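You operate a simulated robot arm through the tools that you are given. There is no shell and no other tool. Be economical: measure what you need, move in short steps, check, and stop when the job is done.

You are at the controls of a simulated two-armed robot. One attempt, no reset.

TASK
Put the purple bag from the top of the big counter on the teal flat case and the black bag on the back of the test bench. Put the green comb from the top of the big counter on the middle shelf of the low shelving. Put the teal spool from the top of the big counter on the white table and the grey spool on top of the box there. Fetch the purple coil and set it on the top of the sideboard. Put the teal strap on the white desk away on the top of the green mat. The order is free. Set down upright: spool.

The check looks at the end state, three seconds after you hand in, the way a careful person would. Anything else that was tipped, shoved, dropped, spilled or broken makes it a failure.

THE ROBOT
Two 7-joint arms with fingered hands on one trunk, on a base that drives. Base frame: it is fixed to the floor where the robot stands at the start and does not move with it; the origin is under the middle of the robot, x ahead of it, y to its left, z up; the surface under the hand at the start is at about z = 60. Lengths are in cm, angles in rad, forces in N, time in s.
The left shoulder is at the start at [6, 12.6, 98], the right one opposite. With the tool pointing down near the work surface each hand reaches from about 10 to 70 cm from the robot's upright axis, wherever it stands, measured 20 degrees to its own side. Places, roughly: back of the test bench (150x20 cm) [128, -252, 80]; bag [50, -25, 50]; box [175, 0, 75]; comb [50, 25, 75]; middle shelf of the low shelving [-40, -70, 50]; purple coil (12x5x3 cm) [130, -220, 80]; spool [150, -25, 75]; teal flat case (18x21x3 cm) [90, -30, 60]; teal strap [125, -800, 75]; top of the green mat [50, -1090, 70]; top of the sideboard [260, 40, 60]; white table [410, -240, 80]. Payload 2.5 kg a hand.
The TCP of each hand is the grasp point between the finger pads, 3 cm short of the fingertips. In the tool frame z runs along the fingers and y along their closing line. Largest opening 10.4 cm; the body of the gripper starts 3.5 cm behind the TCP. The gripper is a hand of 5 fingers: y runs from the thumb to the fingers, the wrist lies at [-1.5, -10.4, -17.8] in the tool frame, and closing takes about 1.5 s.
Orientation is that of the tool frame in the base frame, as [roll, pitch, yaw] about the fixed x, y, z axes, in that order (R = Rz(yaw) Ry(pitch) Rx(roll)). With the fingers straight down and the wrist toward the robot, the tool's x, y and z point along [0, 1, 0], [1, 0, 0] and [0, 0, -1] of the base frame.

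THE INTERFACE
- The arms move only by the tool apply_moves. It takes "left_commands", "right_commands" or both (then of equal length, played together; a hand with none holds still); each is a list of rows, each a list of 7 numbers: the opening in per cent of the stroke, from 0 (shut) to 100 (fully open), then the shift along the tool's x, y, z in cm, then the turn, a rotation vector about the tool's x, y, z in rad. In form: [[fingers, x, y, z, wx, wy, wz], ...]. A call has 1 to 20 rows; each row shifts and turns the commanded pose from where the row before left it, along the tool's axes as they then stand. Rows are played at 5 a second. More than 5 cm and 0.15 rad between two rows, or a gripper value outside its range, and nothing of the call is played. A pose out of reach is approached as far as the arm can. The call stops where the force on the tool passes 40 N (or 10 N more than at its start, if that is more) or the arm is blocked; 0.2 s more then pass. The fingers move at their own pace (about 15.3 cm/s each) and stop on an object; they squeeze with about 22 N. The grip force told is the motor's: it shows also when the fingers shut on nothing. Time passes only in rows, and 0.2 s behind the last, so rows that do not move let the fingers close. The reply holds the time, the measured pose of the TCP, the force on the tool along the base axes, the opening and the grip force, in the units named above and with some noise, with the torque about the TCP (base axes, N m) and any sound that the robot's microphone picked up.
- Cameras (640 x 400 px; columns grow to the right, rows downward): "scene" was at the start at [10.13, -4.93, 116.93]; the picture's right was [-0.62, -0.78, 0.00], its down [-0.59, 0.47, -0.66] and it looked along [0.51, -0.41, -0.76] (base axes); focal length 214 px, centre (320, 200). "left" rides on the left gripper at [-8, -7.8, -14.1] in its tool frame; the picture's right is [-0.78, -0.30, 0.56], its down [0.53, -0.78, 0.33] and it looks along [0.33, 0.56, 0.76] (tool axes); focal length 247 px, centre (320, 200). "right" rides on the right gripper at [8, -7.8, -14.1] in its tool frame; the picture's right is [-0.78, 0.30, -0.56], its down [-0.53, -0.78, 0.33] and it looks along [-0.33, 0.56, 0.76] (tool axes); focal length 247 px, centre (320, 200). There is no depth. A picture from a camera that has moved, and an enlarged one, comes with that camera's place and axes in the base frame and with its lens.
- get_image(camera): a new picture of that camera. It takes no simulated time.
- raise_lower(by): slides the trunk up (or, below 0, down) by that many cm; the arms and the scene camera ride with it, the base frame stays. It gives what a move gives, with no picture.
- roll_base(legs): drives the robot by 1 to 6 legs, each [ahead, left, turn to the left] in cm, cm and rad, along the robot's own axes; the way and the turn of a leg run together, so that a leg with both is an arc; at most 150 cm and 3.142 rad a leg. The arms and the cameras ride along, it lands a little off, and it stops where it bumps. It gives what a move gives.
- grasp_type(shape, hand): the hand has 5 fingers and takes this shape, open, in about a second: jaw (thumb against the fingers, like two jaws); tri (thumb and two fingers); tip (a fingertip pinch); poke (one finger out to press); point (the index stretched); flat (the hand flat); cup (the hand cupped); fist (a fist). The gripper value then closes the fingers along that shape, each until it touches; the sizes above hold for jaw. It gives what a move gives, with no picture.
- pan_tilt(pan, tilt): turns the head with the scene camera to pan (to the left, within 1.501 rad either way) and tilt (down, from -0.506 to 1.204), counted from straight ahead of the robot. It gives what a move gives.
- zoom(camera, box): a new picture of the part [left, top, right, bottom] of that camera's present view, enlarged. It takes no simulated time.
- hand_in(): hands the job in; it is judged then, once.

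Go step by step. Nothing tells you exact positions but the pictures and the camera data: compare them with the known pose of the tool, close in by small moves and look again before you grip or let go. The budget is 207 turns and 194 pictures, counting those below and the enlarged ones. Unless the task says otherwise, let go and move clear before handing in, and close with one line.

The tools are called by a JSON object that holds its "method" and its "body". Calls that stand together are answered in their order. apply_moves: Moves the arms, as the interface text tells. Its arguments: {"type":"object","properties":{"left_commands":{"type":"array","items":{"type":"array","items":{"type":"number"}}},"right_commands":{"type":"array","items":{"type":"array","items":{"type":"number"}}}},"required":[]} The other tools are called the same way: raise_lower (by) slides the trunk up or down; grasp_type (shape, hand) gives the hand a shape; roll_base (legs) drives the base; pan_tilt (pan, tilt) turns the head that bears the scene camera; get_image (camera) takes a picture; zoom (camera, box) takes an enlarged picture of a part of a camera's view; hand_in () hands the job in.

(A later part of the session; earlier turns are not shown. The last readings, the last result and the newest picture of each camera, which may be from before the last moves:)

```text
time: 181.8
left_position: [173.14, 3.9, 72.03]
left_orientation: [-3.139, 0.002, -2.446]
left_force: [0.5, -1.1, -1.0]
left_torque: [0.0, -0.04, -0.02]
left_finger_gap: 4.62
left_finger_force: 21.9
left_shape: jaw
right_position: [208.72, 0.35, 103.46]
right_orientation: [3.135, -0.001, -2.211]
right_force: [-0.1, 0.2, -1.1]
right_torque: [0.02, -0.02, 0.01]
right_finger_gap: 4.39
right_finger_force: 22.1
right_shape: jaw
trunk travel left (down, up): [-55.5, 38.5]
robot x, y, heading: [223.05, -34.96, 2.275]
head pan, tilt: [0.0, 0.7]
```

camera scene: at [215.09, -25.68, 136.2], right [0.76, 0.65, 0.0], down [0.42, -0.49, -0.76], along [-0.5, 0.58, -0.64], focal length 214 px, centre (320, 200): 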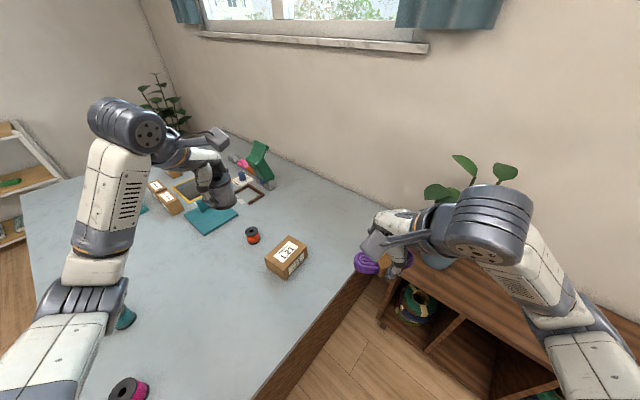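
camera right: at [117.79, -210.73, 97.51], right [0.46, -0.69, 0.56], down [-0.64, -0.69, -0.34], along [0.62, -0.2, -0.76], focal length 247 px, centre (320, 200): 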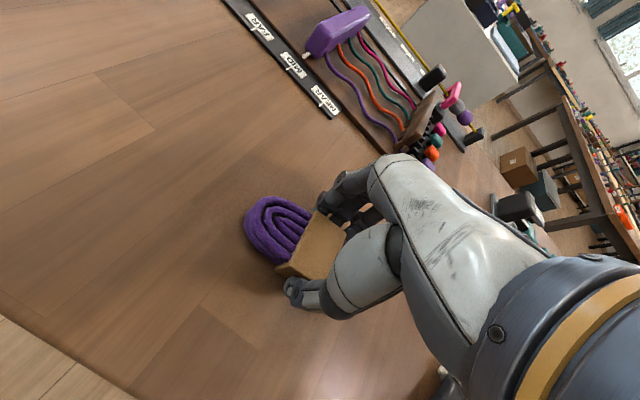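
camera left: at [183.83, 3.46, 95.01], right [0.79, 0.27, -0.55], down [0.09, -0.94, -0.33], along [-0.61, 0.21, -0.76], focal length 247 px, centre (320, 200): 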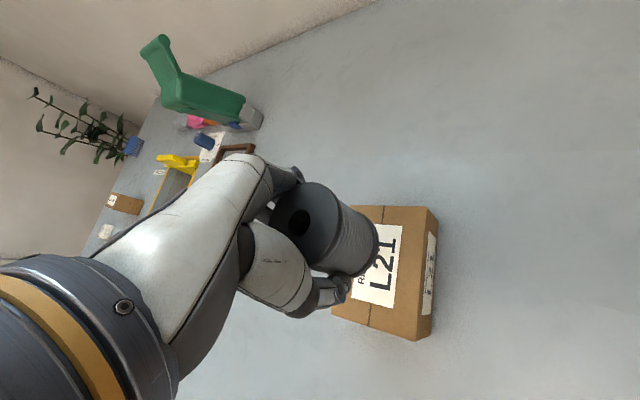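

{"method": "apply_moves", "body": {"left_commands": [[0, 0, 0, 0.25, 0, 0, 0], [0, 0, 0, 0.25, 0, 0, 0], [0, 0, 0, 0.25, 0, 0, 0], [0, 0, 0, 0, 0, 0, 0]]}}

{"method": "zoom", "body": {"camera": "scene", "box": [250, 220, 330, 270]}}

```text
time: 182.8
left_position: [173.13, 3.91, 71.33]
left_orientation: [-3.139, 0.001, -2.447]
left_force: [-0.2, 1.0, -0.9]
left_torque: [-0.05, 0.02, -0.03]
left_finger_gap: 4.61
left_finger_force: 22.1
left_shape: jaw
right_position: [208.62, 0.3, 103.52]
right_orientation: [3.133, -0.003, -2.212]
right_force: [0.2, -0.3, -1.2]
right_torque: [0.02, 0.04, 0.02]
right_finger_gap: 4.38
right_finger_force: 21.8
right_shape: jaw
trunk travel left (down, up): [-55.5, 38.5]
robot x, y, heading: [223.15, -35.42, 2.283]
head pan, tilt: [0.0, 0.7]
```

```text
8.00 times, centred on (290, 245) of scene
camera zoom: at [215.09, -25.7, 136.2], right [0.76, 0.65, 0.0], down [0.42, -0.49, -0.76], along [-0.5, 0.58, -0.64], focal length 1716 px, centre (560, -160)
```

zoom: 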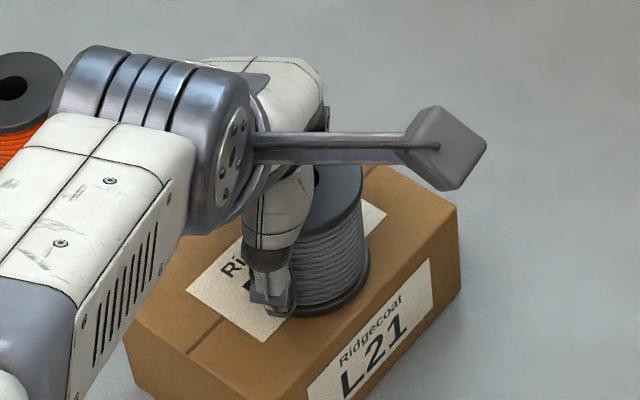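

{"method": "apply_moves", "body": {"left_commands": [[0, 0, 0, 0.3, 0, 0, 0], [0, 0, 0, 0.3, 0, 0, 0], [0, 0, 0, 0.3, 0, 0, 0], [0, 0, 0, 0.3, 0, 0, 0], [0, 0, 0, 0, 0, 0, 0]]}}

{"method": "get_image", "body": {"camera": "left"}}

```text
time: 184.0
left_position: [173.37, 3.62, 71.01]
left_orientation: [3.131, 0.005, -2.447]
left_force: [-3.2, 2.3, 21.1]
left_torque: [0.12, 0.11, 0.05]
left_finger_gap: 4.75
left_finger_force: 22.1
left_shape: jaw
left hand out of reach, approached as far as the arm can: row 2, 4
right_position: [208.74, 0.23, 103.51]
right_orientation: [3.133, -0.001, -2.21]
right_force: [-0.1, -0.6, -2.0]
right_torque: [0.0, 0.0, 0.03]
right_finger_gap: 4.4
right_finger_force: 22.7
right_shape: jaw
trunk travel left (down, up): [-55.5, 38.5]
robot x, y, heading: [222.89, -34.86, 2.278]
head pan, tilt: [0.0, 0.7]
```

```text
110 pictures are left
camera left: at [184.63, 2.63, 85.1], right [0.78, 0.27, -0.56], down [0.08, -0.94, -0.34], along [-0.62, 0.22, -0.76], focal length 247 px, centre (320, 200)
```

left: 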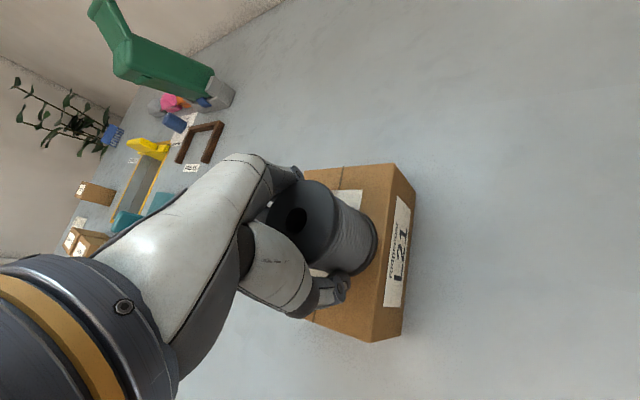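

Contact (21 N). Ease up slightly and open.

{"method": "apply_moves", "body": {"left_commands": [[0, 0, 0, -0.2, 0, 0, 0], [0, 0, 0, -0.1, 0, 0, 0], [52, 0, 0, 0, 0, 0, 0], [60, 0, 0, 0, 0, 0, 0], [75, 0, 0, 0, 0, 0, 0], [85, 0, 0, 0, 0, 0, 0], [90, 0, 0, 0, 0, 0, 0]]}}

{"method": "get_image", "body": {"camera": "left"}}

{"method": "zoom", "body": {"camera": "scene", "box": [250, 220, 330, 270]}}

```text
time: 185.6
left_position: [173.48, 3.42, 70.88]
left_orientation: [-3.139, 0.001, -2.446]
left_force: [0.0, 0.0, -0.6]
left_torque: [0.04, -0.02, 0.0]
left_finger_gap: 9.35
left_finger_force: 0.1
left_shape: jaw
right_position: [208.62, 0.33, 103.5]
right_orientation: [3.133, -0.003, -2.212]
right_force: [-0.9, 0.6, -0.8]
right_torque: [-0.01, 0.02, -0.01]
right_finger_gap: 4.39
right_finger_force: 22.2
right_shape: jaw
trunk travel left (down, up): [-55.5, 38.5]
robot x, y, heading: [223.21, -34.73, 2.283]
head pan, tilt: [0.0, 0.7]
```

```text
109 pictures are left
camera left: at [184.67, 2.54, 84.92], right [0.79, 0.27, -0.55], down [0.09, -0.94, -0.33], along [-0.61, 0.21, -0.76], focal length 247 px, centre (320, 200)
```

left: 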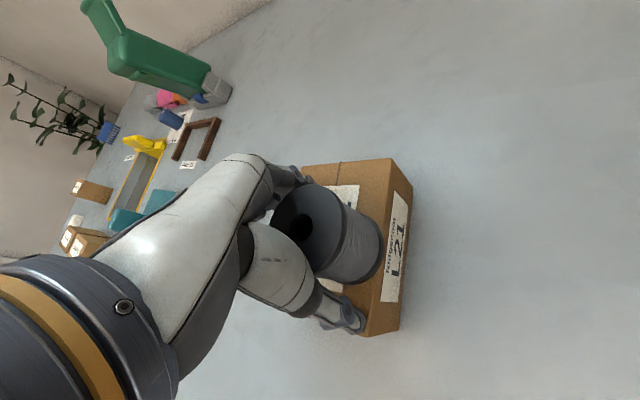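

```text
8.00 times, centred on (290, 245) of scene
camera zoom: at [215.09, -25.71, 136.2], right [0.76, 0.65, 0.0], down [0.42, -0.49, -0.76], along [-0.5, 0.58, -0.64], focal length 1716 px, centre (560, -160)
```

zoom: 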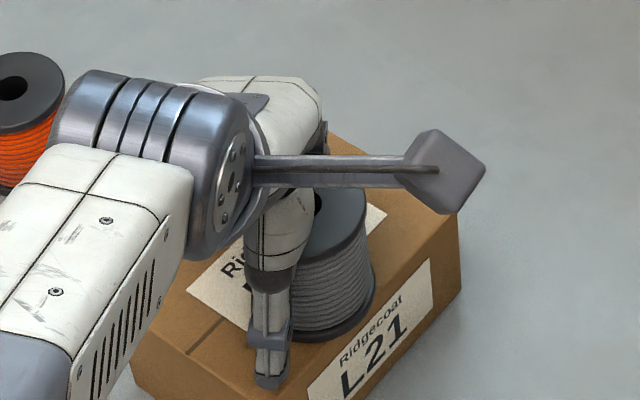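

Released; raise the hand straight up and inspect.

{"method": "apply_moves", "body": {"left_commands": [[90, 0, 0, -2, 0, 0, 0], [90, 0, 0, -3, 0, 0, 0], [90, 0, 0, -4, 0, 0, 0], [90, 0, 0, -4, 0, 0, 0], [90, 0, -2, -4, 0, 0, 0], [90, 0, 0, 0, 0, 0, 0]]}}

{"method": "get_image", "body": {"camera": "left"}}

{"method": "zoom", "body": {"camera": "scene", "box": [250, 220, 330, 270]}}

```text
time: 187.0
left_position: [174.59, 2.1, 87.78]
left_orientation: [-3.136, 0.002, -2.447]
left_force: [0.2, 0.3, 0.0]
left_torque: [-0.04, 0.01, -0.01]
left_finger_gap: 9.35
left_finger_force: 0.0
left_shape: jaw
right_position: [208.6, 0.25, 103.46]
right_orientation: [3.135, -0.003, -2.213]
right_force: [0.0, 0.4, -1.5]
right_torque: [0.01, -0.03, -0.03]
right_finger_gap: 4.38
right_finger_force: 21.9
right_shape: jaw
trunk travel left (down, up): [-55.5, 38.5]
robot x, y, heading: [223.67, -35.03, 2.279]
head pan, tilt: [0.0, 0.7]
```

```text
107 pictures are left
camera left: at [185.91, 1.09, 102.02], right [0.79, 0.27, -0.55], down [0.09, -0.94, -0.33], along [-0.61, 0.21, -0.76], focal length 247 px, centre (320, 200)
```

left: 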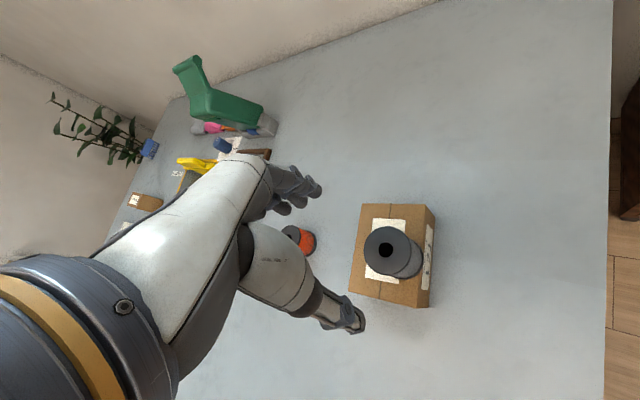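

```text
8.00 times, centred on (290, 245) of scene
camera zoom: at [215.09, -25.7, 136.2], right [0.76, 0.65, 0.0], down [0.42, -0.49, -0.76], along [-0.5, 0.58, -0.64], focal length 1716 px, centre (560, -160)
```

zoom: 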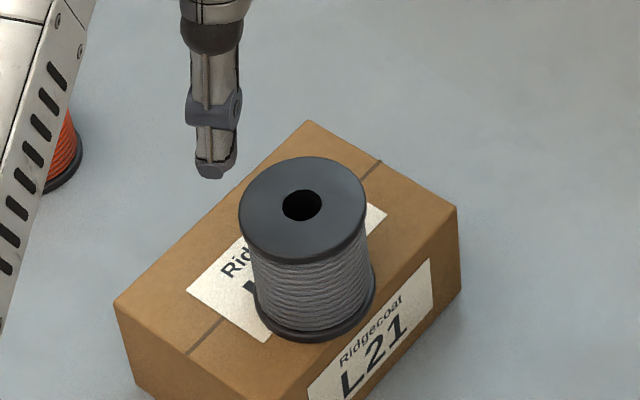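

The grey spool stands upright on the box. I retract the left hand, then turn toward the sideboard with the coil.

{"method": "apply_moves", "body": {"left_commands": [[90, 0, -4, -2, 0, 0, 0], [90, 0, -4, -2, 0, 0, 0], [90, 0, -4, -2, 0, 0, 0], [90, 0, -4, -1, 0, 0, 0], [90, 0, -3, 0, 0, 0, 0], [90, 0, 0, 0, 0, 0, 0]]}}

{"method": "roll_base", "body": {"legs": [[0, 0, -0.71]]}}

{"method": "get_image", "body": {"camera": "scene"}}

```text
time: 188.4
left_position: [187.18, -12.62, 95.39]
left_orientation: [-3.136, -0.001, -2.446]
left_force: [-0.5, -0.3, 0.2]
left_torque: [0.02, -0.02, -0.01]
left_finger_gap: 9.34
left_finger_force: 0.0
left_shape: jaw
right_position: [208.64, 0.45, 103.49]
right_orientation: [3.133, -0.003, -2.21]
right_force: [-0.3, -0.6, -1.1]
right_torque: [0.02, -0.01, 0.01]
right_finger_gap: 4.41
right_finger_force: 21.7
right_shape: jaw
trunk travel left (down, up): [-55.5, 38.5]
robot x, y, heading: [223.64, -35.32, 2.275]
head pan, tilt: [0.0, 0.7]
```

```text
time: 190.8
left_position: [211.56, 5.93, 95.36]
left_orientation: [-3.138, 0.003, 3.099]
left_force: [1.2, -0.1, 0.5]
left_torque: [-0.04, -0.01, 0.01]
left_finger_gap: 9.33
left_finger_force: 0.0
left_shape: jaw
right_position: [236.18, 0.83, 103.56]
right_orientation: [3.136, -0.003, -2.95]
right_force: [0.6, 0.1, -2.1]
right_torque: [0.03, -0.02, 0.02]
right_finger_gap: 4.38
right_finger_force: 22.0
right_shape: jaw
trunk travel left (down, up): [-55.5, 38.5]
robot x, y, heading: [223.09, -35.22, 1.54]
head pan, tilt: [0.0, 0.7]
```

```text
105 pictures are left
camera scene: at [223.6, -22.73, 136.2], right [1.0, -0.03, 0.0], down [-0.02, -0.64, -0.76], along [0.02, 0.76, -0.64], focal length 214 px, centre (320, 200)
```

scene: 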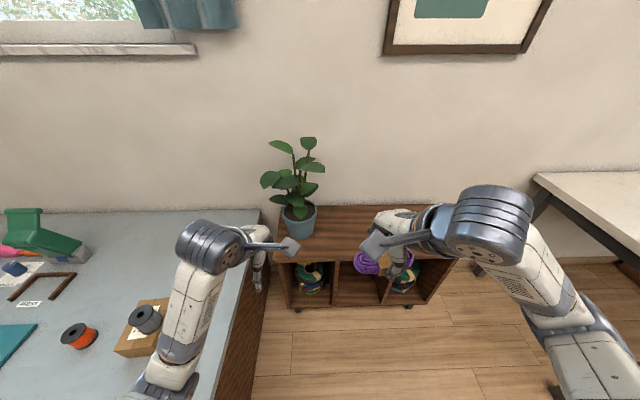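

Sideboard top spans x 207–282, y 28–63. I retract the left hand a little, drive nearer, and lower the trunk.

{"method": "apply_moves", "body": {"left_commands": [[90, 0, -4, -1, 0, 0, 0], [90, 0, -4, -1, 0, 0, 0], [90, 0, 0, 0, 0, 0, 0]]}}

{"method": "roll_base", "body": {"legs": [[18, -22, 0]]}}

{"method": "raise_lower", "body": {"by": -15}}

{"method": "get_image", "body": {"camera": "scene"}}

{"method": "get_image", "body": {"camera": "right"}}

```text
time: 191.6
left_position: [212.56, 1.11, 97.24]
left_orientation: [-3.137, 0.0, 3.101]
left_force: [0.1, 0.4, -0.4]
left_torque: [-0.01, 0.0, 0.02]
left_finger_gap: 9.35
left_finger_force: 0.0
left_shape: jaw
left hand out of reach, approached as far as the arm can: row 2
right_position: [236.12, 0.82, 103.52]
right_orientation: [3.136, -0.001, -2.947]
right_force: [-0.2, 0.6, -1.8]
right_torque: [0.0, 0.0, 0.0]
right_finger_gap: 4.38
right_finger_force: 21.8
right_shape: jaw
trunk travel left (down, up): [-55.5, 38.5]
robot x, y, heading: [223.08, -34.99, 1.538]
head pan, tilt: [0.0, 0.7]
```

```text
time: 193.5
left_position: [234.43, 18.54, 97.3]
left_orientation: [-3.135, 0.0, 3.102]
left_force: [0.5, -0.1, -0.3]
left_torque: [-0.03, -0.01, 0.03]
left_finger_gap: 9.34
left_finger_force: 0.0
left_shape: jaw
right_position: [258.13, 18.31, 103.45]
right_orientation: [3.135, -0.002, -2.945]
right_force: [-0.4, 0.2, -0.9]
right_torque: [-0.01, 0.01, 0.02]
right_finger_gap: 4.39
right_finger_force: 22.0
right_shape: jaw
trunk travel left (down, up): [-55.5, 38.5]
robot x, y, heading: [244.85, -17.88, 1.548]
head pan, tilt: [0.0, 0.7]
```

```text
time: 195.3
left_position: [234.37, 18.52, 82.37]
left_orientation: [-3.137, 0.001, 3.106]
left_force: [1.3, -0.2, 0.1]
left_torque: [0.03, 0.02, 0.0]
left_finger_gap: 9.36
left_finger_force: 0.1
left_shape: jaw
right_position: [258.0, 18.32, 88.46]
right_orientation: [3.134, -0.001, -2.944]
right_force: [-0.3, -0.2, -1.9]
right_torque: [-0.02, 0.01, 0.01]
right_finger_gap: 4.37
right_finger_force: 22.4
right_shape: jaw
trunk travel left (down, up): [-40.5, 53.5]
robot x, y, heading: [245.26, -17.83, 1.548]
head pan, tilt: [0.0, 0.7]
```

```text
104 pictures are left
camera scene: at [245.57, -5.39, 121.21], right [1.0, -0.03, 0.0], down [-0.02, -0.64, -0.76], along [0.02, 0.76, -0.64], focal length 214 px, centre (320, 200)
```

scene: 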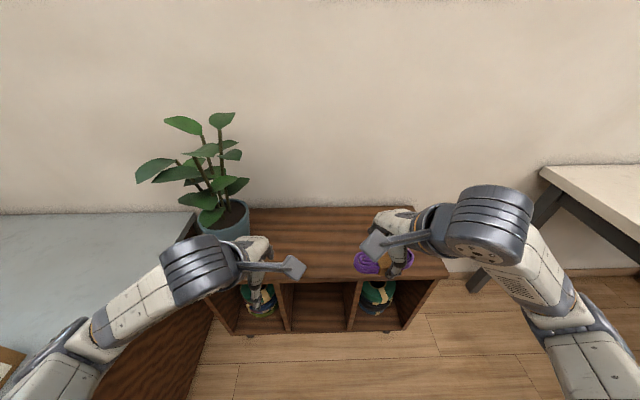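

```text
103 pictures are left
camera right: at [251.83, 8.92, 102.49], right [0.7, 0.44, 0.56], down [0.68, -0.65, -0.34], along [0.22, 0.61, -0.76], focal length 247 px, centre (320, 200)
```

right: 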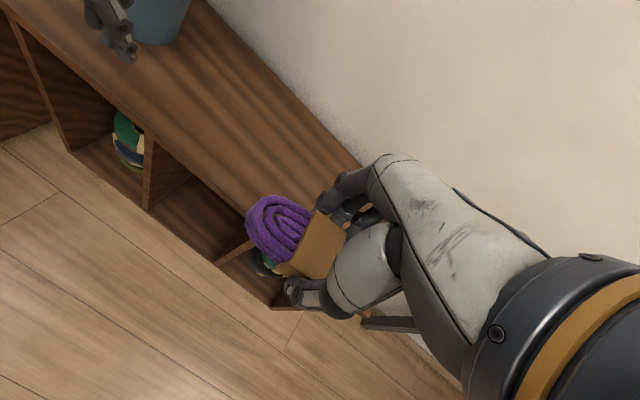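

Move the coil over the sideboard top and lower.

{"method": "apply_moves", "body": {"right_commands": [[0, -0.6, 4.5, 0, 0, 0, 0], [0, -0.6, 4.5, 0, 0, 0, 0], [0, -0.6, 4.5, 0, 0, 0, 0], [0, -0.6, 4.5, 0, 0, 0, 0], [0, -0.6, 4.5, 0, 0, 0, 0], [0, 0, 0, 4, 0, 0, 0], [0, 0, 0, 4, 0, 0, 0], [0, 0, 0, 4, 0, 0, 0], [0, 0, 0, 4, 0, 0, 0], [0, 0, 0, 4, 0, 0, 0], [0, 0, 0, 0, 0, 0, 0]]}}

{"method": "get_image", "body": {"camera": "right"}}

```text
time: 197.7
left_position: [234.4, 18.45, 82.3]
left_orientation: [-3.136, 0.001, 3.103]
left_force: [0.9, -0.7, 0.2]
left_torque: [0.03, -0.01, 0.0]
left_finger_gap: 9.35
left_finger_force: 0.0
left_shape: jaw
right_position: [256.32, 40.85, 68.41]
right_orientation: [3.137, -0.002, -2.947]
right_force: [-0.1, 0.2, -1.2]
right_torque: [-0.01, -0.03, -0.01]
right_finger_gap: 4.36
right_finger_force: 21.7
right_shape: jaw
trunk travel left (down, up): [-40.5, 53.5]
robot x, y, heading: [245.39, -17.51, 1.545]
head pan, tilt: [0.0, 0.7]
```

```text
102 pictures are left
camera right: at [250.1, 31.49, 82.52], right [0.7, 0.44, 0.56], down [0.68, -0.65, -0.34], along [0.22, 0.61, -0.76], focal length 247 px, centre (320, 200)
```

right: 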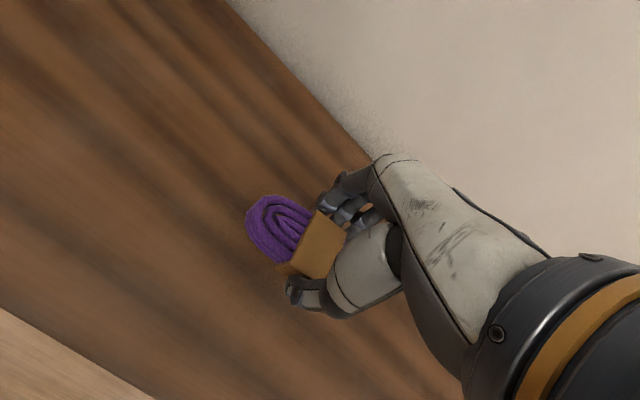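

{"method": "apply_moves", "body": {"right_commands": [[0, 0, 0, 1.5, 0, 0, 0], [0, 0, 0, 1, 0, 0, 0], [0, 0, 0, 0.7, 0, 0, 0], [0, 0, 0, 0.5, 0, 0, 0], [0, 0, 0, 0.5, 0, 0, 0], [0, 0, 0, 0.4, 0, 0, 0], [0, 0, 0, 0, 0, 0, 0]]}}

{"method": "get_image", "body": {"camera": "right"}}

```text
time: 199.1
left_position: [234.43, 18.39, 82.37]
left_orientation: [-3.138, 0.0, 3.102]
left_force: [-0.2, 1.0, 0.5]
left_torque: [-0.01, -0.04, -0.03]
left_finger_gap: 9.35
left_finger_force: 0.0
left_shape: jaw
right_position: [256.34, 41.63, 65.11]
right_orientation: [3.109, -0.006, -2.945]
right_force: [0.7, -6.0, 14.6]
right_torque: [-0.41, -0.09, 0.04]
right_finger_gap: 4.54
right_finger_force: 22.0
right_shape: jaw
trunk travel left (down, up): [-40.5, 53.5]
robot x, y, heading: [245.1, -17.63, 1.545]
head pan, tilt: [0.0, 0.7]
stopped in row 6 (right hand): the force on the tool passed its limit at 43 N (the readings are from after the stop); the commanded pose is now the measured one
```

```text
101 pictures are left
camera right: at [250.17, 31.88, 79.03], right [0.71, 0.43, 0.56], down [0.67, -0.65, -0.36], along [0.21, 0.63, -0.74], focal length 247 px, centre (320, 200)
```

right: 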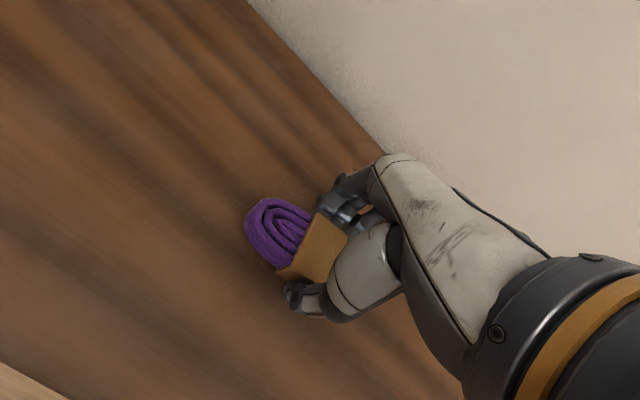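

On the surface. Ease and release.

{"method": "apply_moves", "body": {"right_commands": [[0, 0, 0, -0.3, 0, 0, 0], [55, 0, 0, 0, 0, 0, 0], [70, 0, 0, 0, 0, 0, 0], [80, 0, 0, 0, 0, 0, 0], [80, 0, 0, -2, 0, 0, 0], [80, 0, 0, -4, 0, 0, 0], [80, 0, 0, -4, 0, 0, 0], [80, 0, 0, -4, 0, 0, 0], [80, 0, 0, -4, 0, 0, 0], [80, 0, 0, 0, 0, 0, 0]]}}

{"method": "get_image", "body": {"camera": "right"}}

```text
time: 201.3
left_position: [234.49, 18.52, 82.41]
left_orientation: [-3.137, 0.004, 3.104]
left_force: [-0.3, -0.5, -0.3]
left_torque: [0.04, 0.03, 0.01]
left_finger_gap: 9.35
left_finger_force: 0.1
left_shape: jaw
right_position: [256.3, 41.08, 82.99]
right_orientation: [3.12, -0.005, -2.944]
right_force: [-0.5, -0.3, -0.3]
right_torque: [-0.02, 0.03, -0.02]
right_finger_gap: 8.31
right_finger_force: 0.1
right_shape: jaw
trunk travel left (down, up): [-40.5, 53.5]
robot x, y, heading: [245.02, -17.68, 1.541]
head pan, tilt: [0.0, 0.7]
```

```text
100 pictures are left
camera right: at [250.13, 31.48, 96.89], right [0.71, 0.43, 0.56], down [0.67, -0.65, -0.35], along [0.21, 0.63, -0.75], focal length 247 px, centre (320, 200)
```

right: 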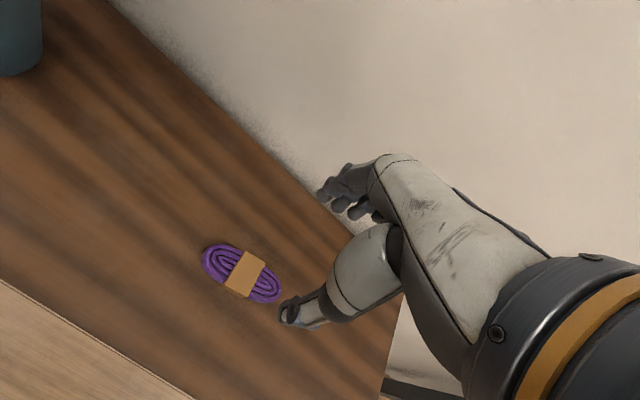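

Coil is on the sideboard. I retract, back away and go to the counter's right side for the teal spool at about (148,−45).

{"method": "apply_moves", "body": {"right_commands": [[100, 0, -4.5, -1, 0, 0, 0], [100, 0, -4.5, -1, 0, 0, 0], [100, 0, -4.5, -1, 0, 0, 0], [100, 0, -4.5, -1, 0, 0, 0], [100, 0, 0, 0, 0, 0, 0]]}}

{"method": "roll_base", "body": {"legs": [[-88, 0, 0], [0, 106, 0]]}}

{"method": "get_image", "body": {"camera": "scene"}}

```text
time: 202.5
left_position: [234.36, 18.33, 82.37]
left_orientation: [-3.136, 0.002, 3.103]
left_force: [0.6, -0.3, 0.3]
left_torque: [0.01, 0.0, 0.0]
left_finger_gap: 9.37
left_finger_force: 0.1
left_shape: jaw
right_position: [260.25, 23.33, 86.32]
right_orientation: [3.119, -0.005, -2.944]
right_force: [0.6, -0.3, 0.0]
right_torque: [0.01, 0.0, 0.02]
right_finger_gap: 10.39
right_finger_force: 0.0
right_shape: jaw
trunk travel left (down, up): [-40.5, 53.5]
robot x, y, heading: [245.51, -17.83, 1.545]
head pan, tilt: [0.0, 0.7]
```

```text
time: 212.2
left_position: [128.33, -63.41, 82.3]
left_orientation: [-3.138, 0.003, 3.057]
left_force: [-1.1, -0.6, -0.2]
left_torque: [-0.01, 0.0, -0.01]
left_finger_gap: 9.34
left_finger_force: 0.0
left_shape: jaw
right_position: [154.46, -59.68, 86.38]
right_orientation: [3.12, -0.005, -2.993]
right_force: [-0.2, 0.6, 0.2]
right_torque: [0.02, 0.0, 0.0]
right_finger_gap: 10.38
right_finger_force: 0.2
right_shape: jaw
trunk travel left (down, up): [-40.5, 53.5]
robot x, y, heading: [137.65, -100.14, 1.492]
head pan, tilt: [0.0, 0.7]
```

```text
99 pictures are left
camera scene: at [138.4, -87.81, 121.21], right [1.0, -0.07, 0.0], down [-0.05, -0.64, -0.76], along [0.06, 0.76, -0.64], focal length 214 px, centre (320, 200)
```

scene: 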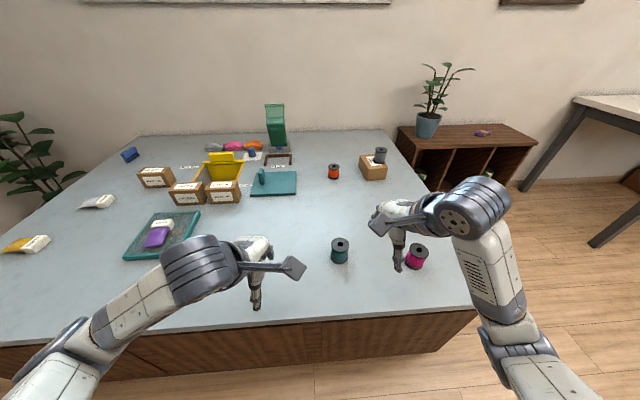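

Teal spool at ≈(148.3,−45.7). Right hand goes over it.

{"method": "apply_moves", "body": {"right_commands": [[100, 1.35, 4, 1, 0.02, 0, 0], [100, 1.35, 4, 1, 0, 0, 0], [100, 1.35, 4, 2, 0, 0, 0], [100, 0, 2.8, 3, 0, 0, 0], [100, 0, 0, 3, 0, 0, 0], [100, 0, 0, 0, 0, 0, 0]]}}

{"method": "get_image", "body": {"camera": "right"}}

```text
time: 213.6
left_position: [128.36, -63.47, 82.35]
left_orientation: [-3.135, 0.0, 3.056]
left_force: [-0.2, -0.8, -0.7]
left_torque: [0.0, 0.01, 0.0]
left_finger_gap: 9.37
left_finger_force: 0.1
left_shape: jaw
right_position: [148.07, -45.38, 76.44]
right_orientation: [3.14, -0.003, -2.991]
right_force: [0.7, 0.2, 0.5]
right_torque: [-0.01, 0.0, 0.0]
right_finger_gap: 10.37
right_finger_force: 0.0
right_shape: jaw
trunk travel left (down, up): [-40.5, 53.5]
robot x, y, heading: [137.66, -100.05, 1.492]
head pan, tilt: [0.0, 0.7]
```

```text
98 pictures are left
camera right: at [141.38, -54.48, 90.59], right [0.73, 0.41, 0.55], down [0.64, -0.69, -0.34], along [0.24, 0.6, -0.76], focal length 247 px, centre (320, 200)
```

right: 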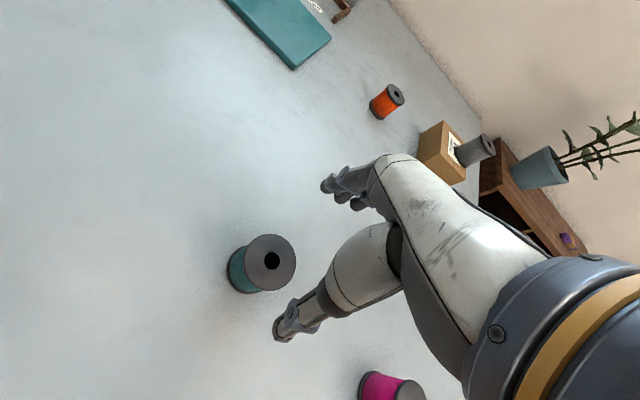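

{"method": "apply_moves", "body": {"right_commands": [[100, 0.55, -0.5, 3, 0, 0, 0], [100, 0, 0, 3.5, 0, 0, 0], [100, 0, 0, 3.5, 0, 0, 0], [100, 0, 0, 2.1, 0, 0, 0], [100, 0, 0, 0, 0, 0, 0], [0, 0, 0, 0, 0, 0, 0], [0, 0, 0, 0, 0, 0, 0], [0, 0, 0, 0, 0, 0, 0], [0, 0, 0, 0, 0, 0, 0], [0, 0, 0, 0, 0, 0, 0], [0, 0, 0, 0, 0, 0, 0], [0, 0, 0, 0, 0, 0, 0], [0, 0, 0, 0, 0, 0, 0]]}}

{"method": "get_image", "body": {"camera": "right"}}

```text
time: 216.4
left_position: [128.42, -63.41, 82.3]
left_orientation: [-3.137, 0.0, 3.058]
left_force: [-0.1, -1.4, -0.2]
left_torque: [-0.02, -0.07, -0.05]
left_finger_gap: 9.35
left_finger_force: 0.0
left_shape: jaw
right_position: [147.54, -46.02, 64.41]
right_orientation: [3.139, -0.004, -2.99]
right_force: [-0.2, 0.3, -0.9]
right_torque: [0.0, 0.01, -0.03]
right_finger_gap: 5.08
right_finger_force: 21.9
right_shape: jaw
trunk travel left (down, up): [-40.5, 53.5]
robot x, y, heading: [137.42, -100.19, 1.501]
head pan, tilt: [0.0, 0.7]
```

```text
97 pictures are left
camera right: at [140.95, -55.2, 78.45], right [0.73, 0.41, 0.55], down [0.64, -0.69, -0.34], along [0.24, 0.6, -0.76], focal length 247 px, centre (320, 200)
```

right: 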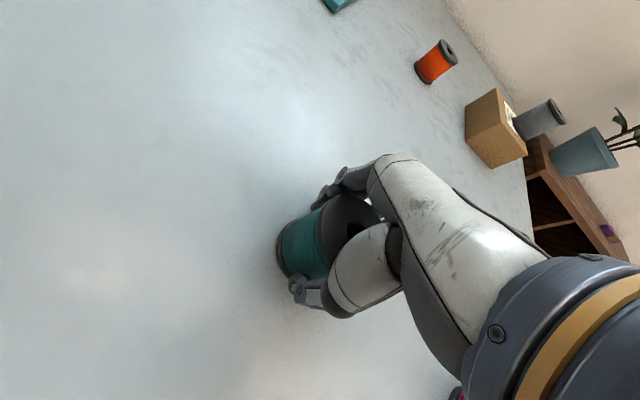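

Teal spool held. Lift, raise the trunk, back off, turn east and drive toward the white table.

{"method": "apply_moves", "body": {"right_commands": [[0, 0, 0, -4, 0, 0, 0], [0, 0, 0, -4, 0, 0, 0], [0, 0, 0, -4, 0, 0, 0], [0, 0, 0, -4, 0, 0, 0], [0, 0, 0, -4, 0, 0, 0], [0, 0, -3, -3, 0, 0, 0], [0, 0, -3, 0, 0, 0, 0], [0, 0, -3, 0, 0, 0, 0], [0, 0, 0, 0, 0, 0, 0]]}}

{"method": "raise_lower", "body": {"by": 15}}

{"method": "roll_base", "body": {"legs": [[-18, 0, 0], [0, 0, -1.5], [110, 0, 0]]}}

{"method": "pan_tilt", "body": {"pan": -0.5, "tilt": 0.45}}

{"method": "get_image", "body": {"camera": "scene"}}

```text
time: 218.4
left_position: [128.36, -63.43, 82.38]
left_orientation: [-3.137, 0.0, 3.059]
left_force: [-0.4, -0.4, -0.3]
left_torque: [0.03, 0.0, -0.04]
left_finger_gap: 9.39
left_finger_force: 0.0
left_shape: jaw
right_position: [149.11, -55.04, 87.64]
right_orientation: [3.139, -0.006, -2.991]
right_force: [0.3, 0.5, -1.6]
right_torque: [0.01, 0.02, 0.0]
right_finger_gap: 5.03
right_finger_force: 22.4
right_shape: jaw
trunk travel left (down, up): [-40.5, 53.5]
robot x, y, heading: [137.48, -99.98, 1.496]
head pan, tilt: [0.0, 0.7]
```

```text
time: 220.1
left_position: [128.4, -63.45, 97.29]
left_orientation: [-3.138, 0.002, 3.057]
left_force: [-0.2, 0.4, 0.7]
left_torque: [0.01, -0.03, 0.02]
left_finger_gap: 9.36
left_finger_force: 0.1
left_shape: jaw
right_position: [149.12, -54.88, 102.57]
right_orientation: [3.138, -0.006, -2.989]
right_force: [-0.7, 0.6, -0.7]
right_torque: [-0.02, 0.01, -0.02]
right_finger_gap: 5.05
right_finger_force: 22.3
right_shape: jaw
trunk travel left (down, up): [-55.5, 38.5]
robot x, y, heading: [137.22, -100.12, 1.499]
head pan, tilt: [0.0, 0.7]
```

```text
time: 230.6
left_position: [284.11, -107.81, 97.35]
left_orientation: [-3.135, 0.0, 1.547]
left_force: [1.1, 0.8, -0.6]
left_torque: [0.0, -0.02, -0.01]
left_finger_gap: 9.37
left_finger_force: 0.0
left_shape: jaw
right_position: [293.89, -128.06, 102.57]
right_orientation: [3.137, -0.006, 1.782]
right_force: [-0.8, 0.2, -0.2]
right_torque: [0.01, 0.01, 0.04]
right_finger_gap: 4.97
right_finger_force: 22.5
right_shape: jaw
trunk travel left (down, up): [-55.5, 38.5]
robot x, y, heading: [248.2, -119.06, -0.015]
head pan, tilt: [0.0, 0.7]
```

```text
time: 231.5
left_position: [284.02, -107.76, 97.27]
left_orientation: [-3.137, 0.0, 1.545]
left_force: [2.1, 0.4, 0.8]
left_torque: [0.02, 0.0, 0.0]
left_finger_gap: 9.35
left_finger_force: 0.0
left_shape: jaw
right_position: [293.96, -128.07, 102.69]
right_orientation: [3.139, -0.004, 1.783]
right_force: [-0.5, 0.5, -0.8]
right_torque: [-0.01, 0.03, -0.01]
right_finger_gap: 5.03
right_finger_force: 21.5
right_shape: jaw
trunk travel left (down, up): [-55.5, 38.5]
robot x, y, heading: [247.8, -119.17, -0.016]
head pan, tilt: [-0.499, 0.45]
```

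```text
96 pictures are left
camera scene: at [260.03, -123.71, 138.42], right [-0.49, -0.87, 0.0], down [-0.38, 0.21, -0.9], along [0.78, -0.44, -0.44], focal length 214 px, centre (320, 200)
```

scene: 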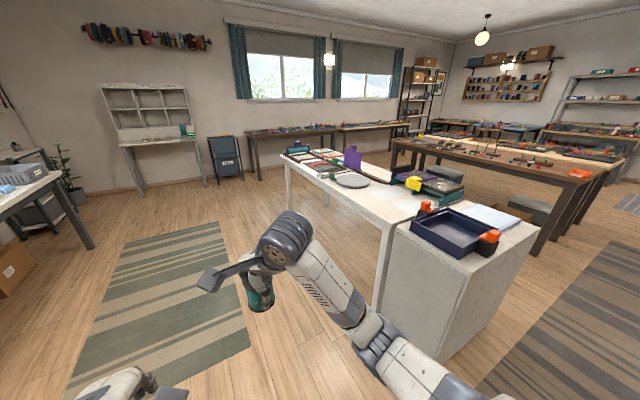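

The white table's near edge lies along y≈−199, x 321–460, with a free white area near (352,−215). I drive there facing it.

{"method": "roll_base", "body": {"legs": [[112, 0, 0], [0, 0, -1.55], [40, 0, 0]]}}

{"method": "pan_tilt", "body": {"pan": 0, "tilt": 0.7}}

{"method": "get_image", "body": {"camera": "scene"}}

```text
time: 243.3
left_position: [371.55, -197.57, 97.4]
left_orientation: [-3.135, -0.001, -0.032]
left_force: [-0.1, 0.6, -0.1]
left_torque: [-0.04, 0.0, -0.02]
left_finger_gap: 9.34
left_finger_force: 0.1
left_shape: jaw
right_position: [351.25, -207.11, 102.59]
right_orientation: [3.138, -0.006, 0.203]
right_force: [-0.4, -0.8, -0.3]
right_torque: [0.04, 0.01, 0.01]
right_finger_gap: 4.98
right_finger_force: 21.9
right_shape: jaw
trunk travel left (down, up): [-55.5, 38.5]
robot x, y, heading: [360.61, -161.31, -1.595]
head pan, tilt: [-0.499, 0.45]
```

```text
time: 244.2
left_position: [371.5, -197.38, 97.4]
left_orientation: [-3.136, -0.001, -0.034]
left_force: [-1.0, -1.2, -0.2]
left_torque: [-0.01, -0.03, -0.01]
left_finger_gap: 9.35
left_finger_force: 0.0
left_shape: jaw
right_position: [351.27, -207.05, 102.62]
right_orientation: [3.137, -0.006, 0.202]
right_force: [0.8, -1.4, -0.8]
right_torque: [0.02, 0.0, 0.02]
right_finger_gap: 5.0
right_finger_force: 22.2
right_shape: jaw
trunk travel left (down, up): [-55.5, 38.5]
robot x, y, heading: [360.42, -161.29, -1.592]
head pan, tilt: [0.0, 0.7]
```

```text
95 pictures are left
camera scene: at [360.33, -173.83, 136.21], right [-1.0, 0.02, 0.0], down [0.02, 0.64, -0.77], along [-0.02, -0.76, -0.64], focal length 214 px, centre (320, 200)
```

scene: 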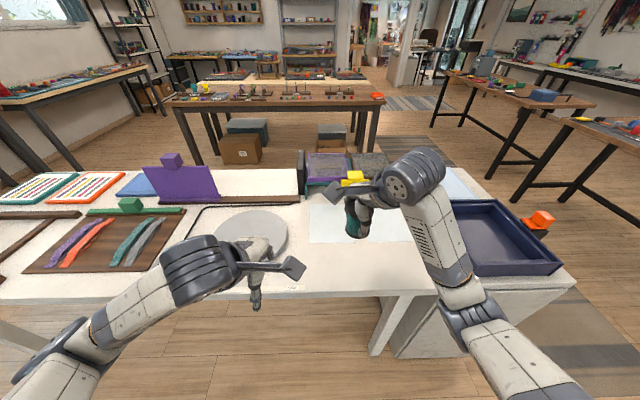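

{"method": "apply_moves", "body": {"right_commands": [[0, -0.72, 1.9, 0, 0, 0, 0], [0, -0.72, 1.9, 0, 0, 0, 0], [0, -0.72, 1.9, 3.3, 0, 0, 0], [0, -0.72, 1.9, 3.3, 0, 0, 0], [0, 0, 0, 3.3, 0, 0, 0], [0, 0, 0, 3.1, 0, 0, 0], [0, 0, 0, 0, 0, 0, 0]]}}

{"method": "get_image", "body": {"camera": "right"}}

{"method": "get_image", "body": {"camera": "scene"}}

```text
time: 245.8
left_position: [371.47, -197.39, 97.35]
left_orientation: [-3.136, -0.001, -0.034]
left_force: [-0.1, 0.1, 0.4]
left_torque: [0.03, -0.01, 0.0]
left_finger_gap: 9.33
left_finger_force: 0.2
left_shape: jaw
right_position: [349.92, -215.07, 89.65]
right_orientation: [3.139, -0.003, 0.202]
right_force: [1.1, -0.2, -1.3]
right_torque: [0.01, -0.01, 0.03]
right_finger_gap: 4.97
right_finger_force: 21.5
right_shape: jaw
trunk travel left (down, up): [-55.5, 38.5]
robot x, y, heading: [360.64, -161.16, -1.593]
head pan, tilt: [0.0, 0.7]
```

```text
94 pictures are left
camera right: at [356.18, -205.88, 103.73], right [-0.7, -0.44, 0.55], down [-0.68, 0.65, -0.34], along [-0.21, -0.61, -0.76], focal length 247 px, centre (320, 200)
```

right: 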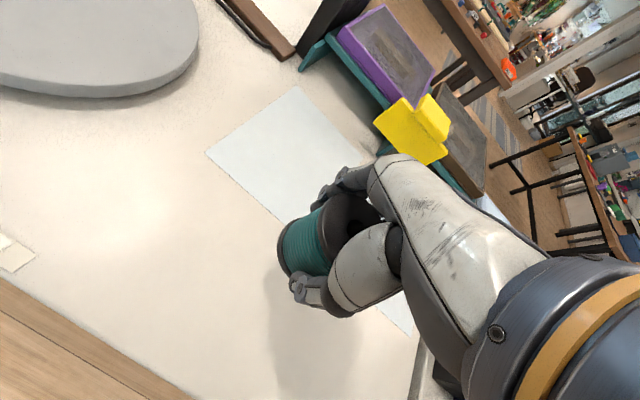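

```text
93 pictures are left
camera scene: at [360.34, -173.83, 136.2], right [-1.0, 0.02, 0.0], down [0.02, 0.64, -0.76], along [-0.02, -0.76, -0.64], focal length 214 px, centre (320, 200)
```

scene: 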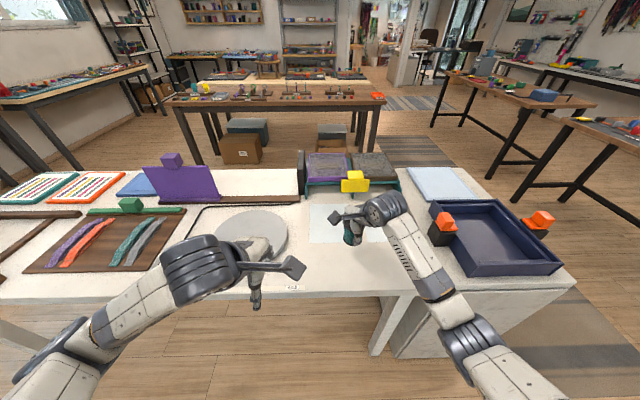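

I shift a bit away from the paper sheet, to bare tabletop at (355,−211), and lower.

{"method": "apply_moves", "body": {"right_commands": [[0, 2.9, -1.45, 0, 0, 0, 0], [0, 2.8, -1.45, 0, 0, 0, 0], [0, 0, 0, 2, 0, 0, 0], [0, 0, 0, 1.5, 0, 0, 0], [0, 0, 0, 0.5, 0, 0, 0], [0, 0, 0, 0, 0, 0, 0]]}}

{"method": "get_image", "body": {"camera": "right"}}

```text
time: 247.2
left_position: [371.48, -197.44, 97.47]
left_orientation: [-3.135, 0.0, -0.034]
left_force: [0.2, -0.2, -0.6]
left_torque: [0.01, -0.05, 0.0]
left_finger_gap: 9.35
left_finger_force: 0.0
left_shape: jaw
right_position: [355.01, -211.23, 85.63]
right_orientation: [3.139, -0.005, 0.202]
right_force: [0.3, 1.0, 0.2]
right_torque: [-0.03, 0.01, 0.03]
right_finger_gap: 4.97
right_finger_force: 22.1
right_shape: jaw
trunk travel left (down, up): [-55.5, 38.5]
robot x, y, heading: [360.79, -161.29, -1.594]
head pan, tilt: [0.0, 0.7]
```

```text
92 pictures are left
camera right: at [361.36, -202.1, 99.66], right [-0.7, -0.44, 0.55], down [-0.68, 0.65, -0.34], along [-0.21, -0.61, -0.76], focal length 247 px, centre (320, 200)
```

right: 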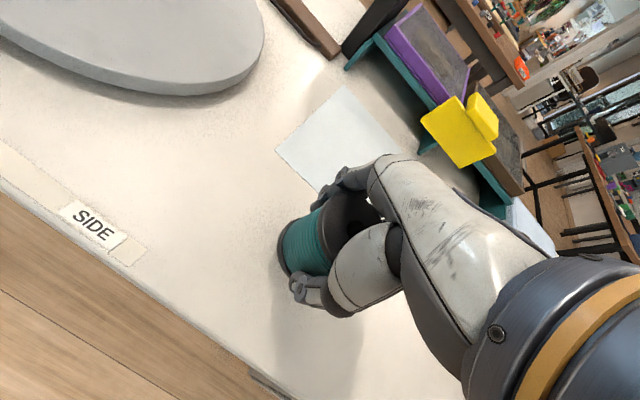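

{"method": "apply_moves", "body": {"right_commands": [[0, 0, 0, 0.4, 0, 0, 0], [0, 0, 0, 0.3, 0, 0, 0], [0, 0, 0, 0.3, 0, 0, 0], [0, 0, 0, 0.2, 0, 0, 0], [0, 0, 0, 0, 0, 0, 0]]}}

```text
time: 248.4
left_position: [371.56, -197.56, 97.27]
left_orientation: [-3.137, 0.0, -0.035]
left_force: [0.2, -0.2, 0.2]
left_torque: [0.03, 0.02, 0.01]
left_finger_gap: 9.35
left_finger_force: 0.1
left_shape: jaw
right_position: [354.99, -211.16, 84.36]
right_orientation: [3.139, -0.005, 0.203]
right_force: [-0.8, -0.2, -1.1]
right_torque: [0.0, -0.01, -0.01]
right_finger_gap: 4.99
right_finger_force: 21.9
right_shape: jaw
trunk travel left (down, up): [-55.5, 38.5]
robot x, y, heading: [360.54, -161.15, -1.603]
head pan, tilt: [0.0, 0.7]
```

{"method": "apply_moves", "body": {"right_commands": [[0, 0, 0, 0.3, 0, 0, 0], [0, 0, 0, 0.3, 0, 0, 0], [0, 0, 0, 0.3, 0, 0, 0], [0, 0, 0, 0, 0, 0, 0]]}}

{"method": "get_image", "body": {"camera": "right"}}

```text
time: 249.4
left_position: [371.56, -197.43, 97.3]
left_orientation: [-3.137, -0.001, -0.035]
left_force: [-1.0, -0.4, 0.1]
left_torque: [0.02, 0.0, 0.0]
left_finger_gap: 9.35
left_finger_force: 0.0
left_shape: jaw
right_position: [354.96, -211.09, 83.5]
right_orientation: [3.137, -0.006, 0.203]
right_force: [-0.5, 0.3, -0.4]
right_torque: [0.02, 0.0, 0.0]
right_finger_gap: 4.97
right_finger_force: 22.1
right_shape: jaw
trunk travel left (down, up): [-55.5, 38.5]
robot x, y, heading: [360.55, -161.26, -1.598]
head pan, tilt: [0.0, 0.7]
```

```text
91 pictures are left
camera right: at [361.15, -202.08, 97.57], right [-0.7, -0.44, 0.55], down [-0.68, 0.65, -0.34], along [-0.21, -0.61, -0.76], focal length 247 px, centre (320, 200)
```

right: 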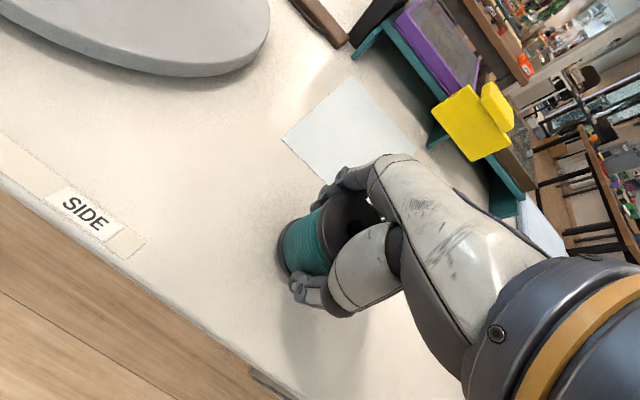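

{"method": "apply_moves", "body": {"right_commands": [[0, 0, 0, 0.3, 0, 0, 0], [0, 0, 0, 0.3, 0, 0, 0], [0, 0, 0, 0.3, 0, 0, 0], [0, 0, 0, 0.3, 0, 0, 0], [0, 0, 0, 0.3, 0, 0, 0], [0, 0, 0, 0, 0, 0, 0]]}}

```text
time: 250.8
left_position: [371.51, -197.42, 97.38]
left_orientation: [-3.137, -0.002, -0.034]
left_force: [0.4, 0.5, -0.4]
left_torque: [-0.04, 0.02, -0.01]
left_finger_gap: 9.35
left_finger_force: 0.2
left_shape: jaw
right_position: [354.99, -211.34, 82.18]
right_orientation: [3.132, -0.003, 0.201]
right_force: [-2.0, -0.5, 10.5]
right_torque: [-0.05, 0.07, -0.04]
right_finger_gap: 4.98
right_finger_force: 22.1
right_shape: jaw
trunk travel left (down, up): [-55.5, 38.5]
robot x, y, heading: [360.58, -161.26, -1.594]
head pan, tilt: [0.0, 0.7]
```

Contact now (10 N). Release and rise.

{"method": "apply_moves", "body": {"right_commands": [[0, 0, 0, -0.1, 0, 0, 0], [55, 0, 0, 0, 0, 0, 0], [65, 0, 0, 0, 0, 0, 0], [80, 0, 0, 0, 0, 0, 0], [95, 0, 0, 0, 0, 0, 0], [95, 0, 0, -2, 0, 0, 0], [95, 0, 0, -3, 0, 0, 0], [95, 0, 0, -4, 0, 0, 0], [95, 0, 0, -4, 0, 0, 0], [95, 0, 0, -4, 0, 0, 0], [95, 0, 0, 0, 0, 0, 0]]}}

{"method": "get_image", "body": {"camera": "right"}}

```text
time: 253.2
left_position: [371.53, -197.33, 97.33]
left_orientation: [-3.137, 0.0, -0.033]
left_force: [-0.5, 0.2, -0.1]
left_torque: [0.01, 0.02, -0.07]
left_finger_gap: 9.33
left_finger_force: 0.1
left_shape: jaw
right_position: [354.76, -211.21, 98.95]
right_orientation: [3.137, -0.004, 0.202]
right_force: [-0.3, 0.5, 1.1]
right_torque: [0.01, -0.03, 0.0]
right_finger_gap: 9.88
right_finger_force: 0.0
right_shape: jaw
trunk travel left (down, up): [-55.5, 38.5]
robot x, y, heading: [360.53, -161.31, -1.592]
head pan, tilt: [0.0, 0.7]
```

```text
90 pictures are left
camera right: at [360.98, -202.04, 113.08], right [-0.7, -0.44, 0.55], down [-0.68, 0.65, -0.34], along [-0.21, -0.61, -0.76], focal length 247 px, centre (320, 200)
```

right: 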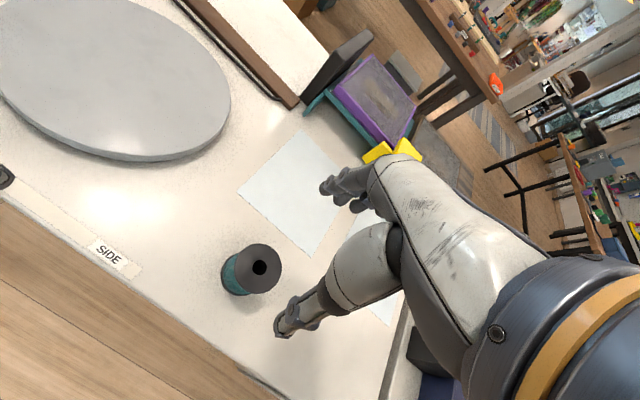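

Teal spool stands on the white table. Now to the strap: back out, move to the aisle and look toward −y.

{"method": "roll_base", "body": {"legs": [[-40, 0, 0], [0, -118, 0]]}}

{"method": "pan_tilt", "body": {"pan": 0, "tilt": 0.3}}

{"method": "get_image", "body": {"camera": "scene"}}

```text
time: 261.3
left_position: [255.56, -156.28, 97.44]
left_orientation: [-3.136, 0.0, -0.006]
left_force: [-0.2, 0.0, -0.1]
left_torque: [0.01, -0.02, 0.0]
left_finger_gap: 9.37
left_finger_force: 0.0
left_shape: jaw
right_position: [239.25, -170.49, 98.94]
right_orientation: [3.138, -0.004, 0.232]
right_force: [-0.4, -0.2, 0.5]
right_torque: [0.02, -0.02, 0.0]
right_finger_gap: 9.89
right_finger_force: 0.1
right_shape: jaw
trunk travel left (down, up): [-55.5, 38.5]
robot x, y, heading: [243.3, -120.66, -1.566]
head pan, tilt: [0.0, 0.7]
```

```text
time: 262.2
left_position: [255.62, -156.28, 97.31]
left_orientation: [-3.136, 0.001, -0.004]
left_force: [-0.4, 0.7, 0.1]
left_torque: [-0.02, 0.03, 0.03]
left_finger_gap: 9.35
left_finger_force: 0.1
left_shape: jaw
right_position: [239.31, -170.4, 98.94]
right_orientation: [3.138, -0.004, 0.231]
right_force: [-0.1, -0.7, 0.6]
right_torque: [0.0, 0.03, -0.05]
right_finger_gap: 9.89
right_finger_force: 0.0
right_shape: jaw
trunk travel left (down, up): [-55.5, 38.5]
robot x, y, heading: [243.19, -120.27, -1.568]
head pan, tilt: [0.0, 0.3]
```

```text
89 pictures are left
camera scene: at [243.71, -133.79, 139.81], right [-1.0, 0.0, 0.0], down [0.0, 0.3, -0.95], along [0.0, -0.95, -0.3], focal length 214 px, centre (320, 200)
```

scene: 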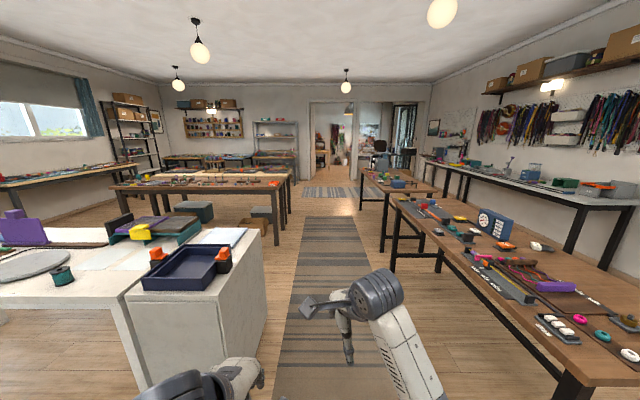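

The aisle along the rug leads to a doorway near y≈−700. I centre in the aisle and drive down.

{"method": "roll_base", "body": {"legs": [[0, -16, 0], [150, 0, 0], [130, 0, 0]]}}

{"method": "get_image", "body": {"camera": "scene"}}

```text
time: 276.8
left_position: [245.28, -437.02, 97.31]
left_orientation: [-3.137, 0.0, 0.035]
left_force: [0.3, 2.1, 0.7]
left_torque: [0.01, -0.01, 0.02]
left_finger_gap: 9.34
left_finger_force: 0.2
left_shape: jaw
right_position: [229.53, -451.78, 98.96]
right_orientation: [3.138, -0.004, 0.27]
right_force: [0.0, -0.1, -0.3]
right_torque: [0.0, 0.0, 0.03]
right_finger_gap: 9.85
right_finger_force: 0.1
right_shape: jaw
trunk travel left (down, up): [-55.5, 38.5]
robot x, y, heading: [232.19, -401.94, -1.53]
head pan, tilt: [0.0, 0.3]
```

```text
88 pictures are left
camera scene: at [232.56, -415.05, 139.81], right [-1.0, -0.04, 0.0], down [-0.01, 0.3, -0.96], along [0.04, -0.95, -0.3], focal length 214 px, centre (320, 200)
```

scene: 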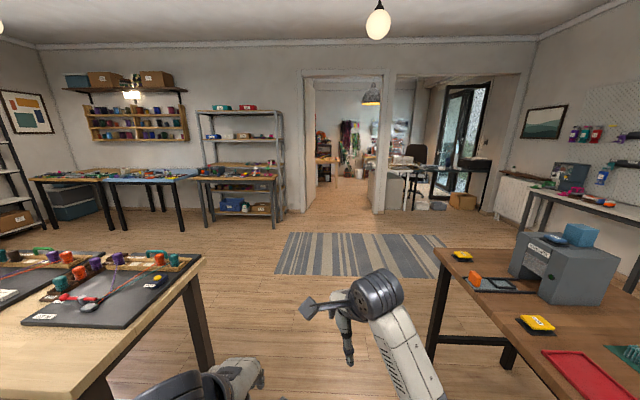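

{"method": "zoom", "body": {"camera": "scene", "box": [290, 120, 530, 270]}}

```text
2.67 times, centred on (410, 195) of scene
camera zoom: at [232.56, -415.05, 139.81], right [-1.0, -0.04, 0.0], down [-0.01, 0.3, -0.96], along [0.04, -0.95, -0.3], focal length 572 px, centre (80, 213)
```

zoom: 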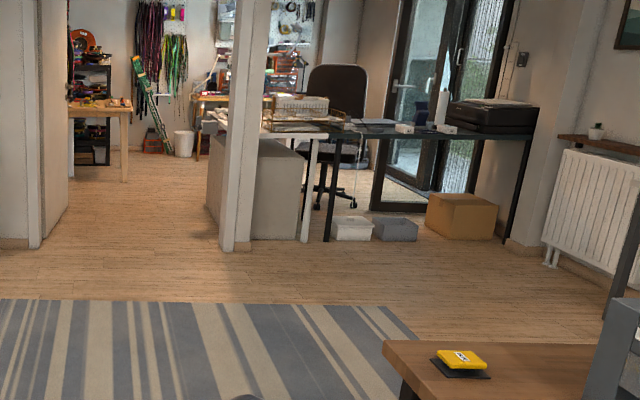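

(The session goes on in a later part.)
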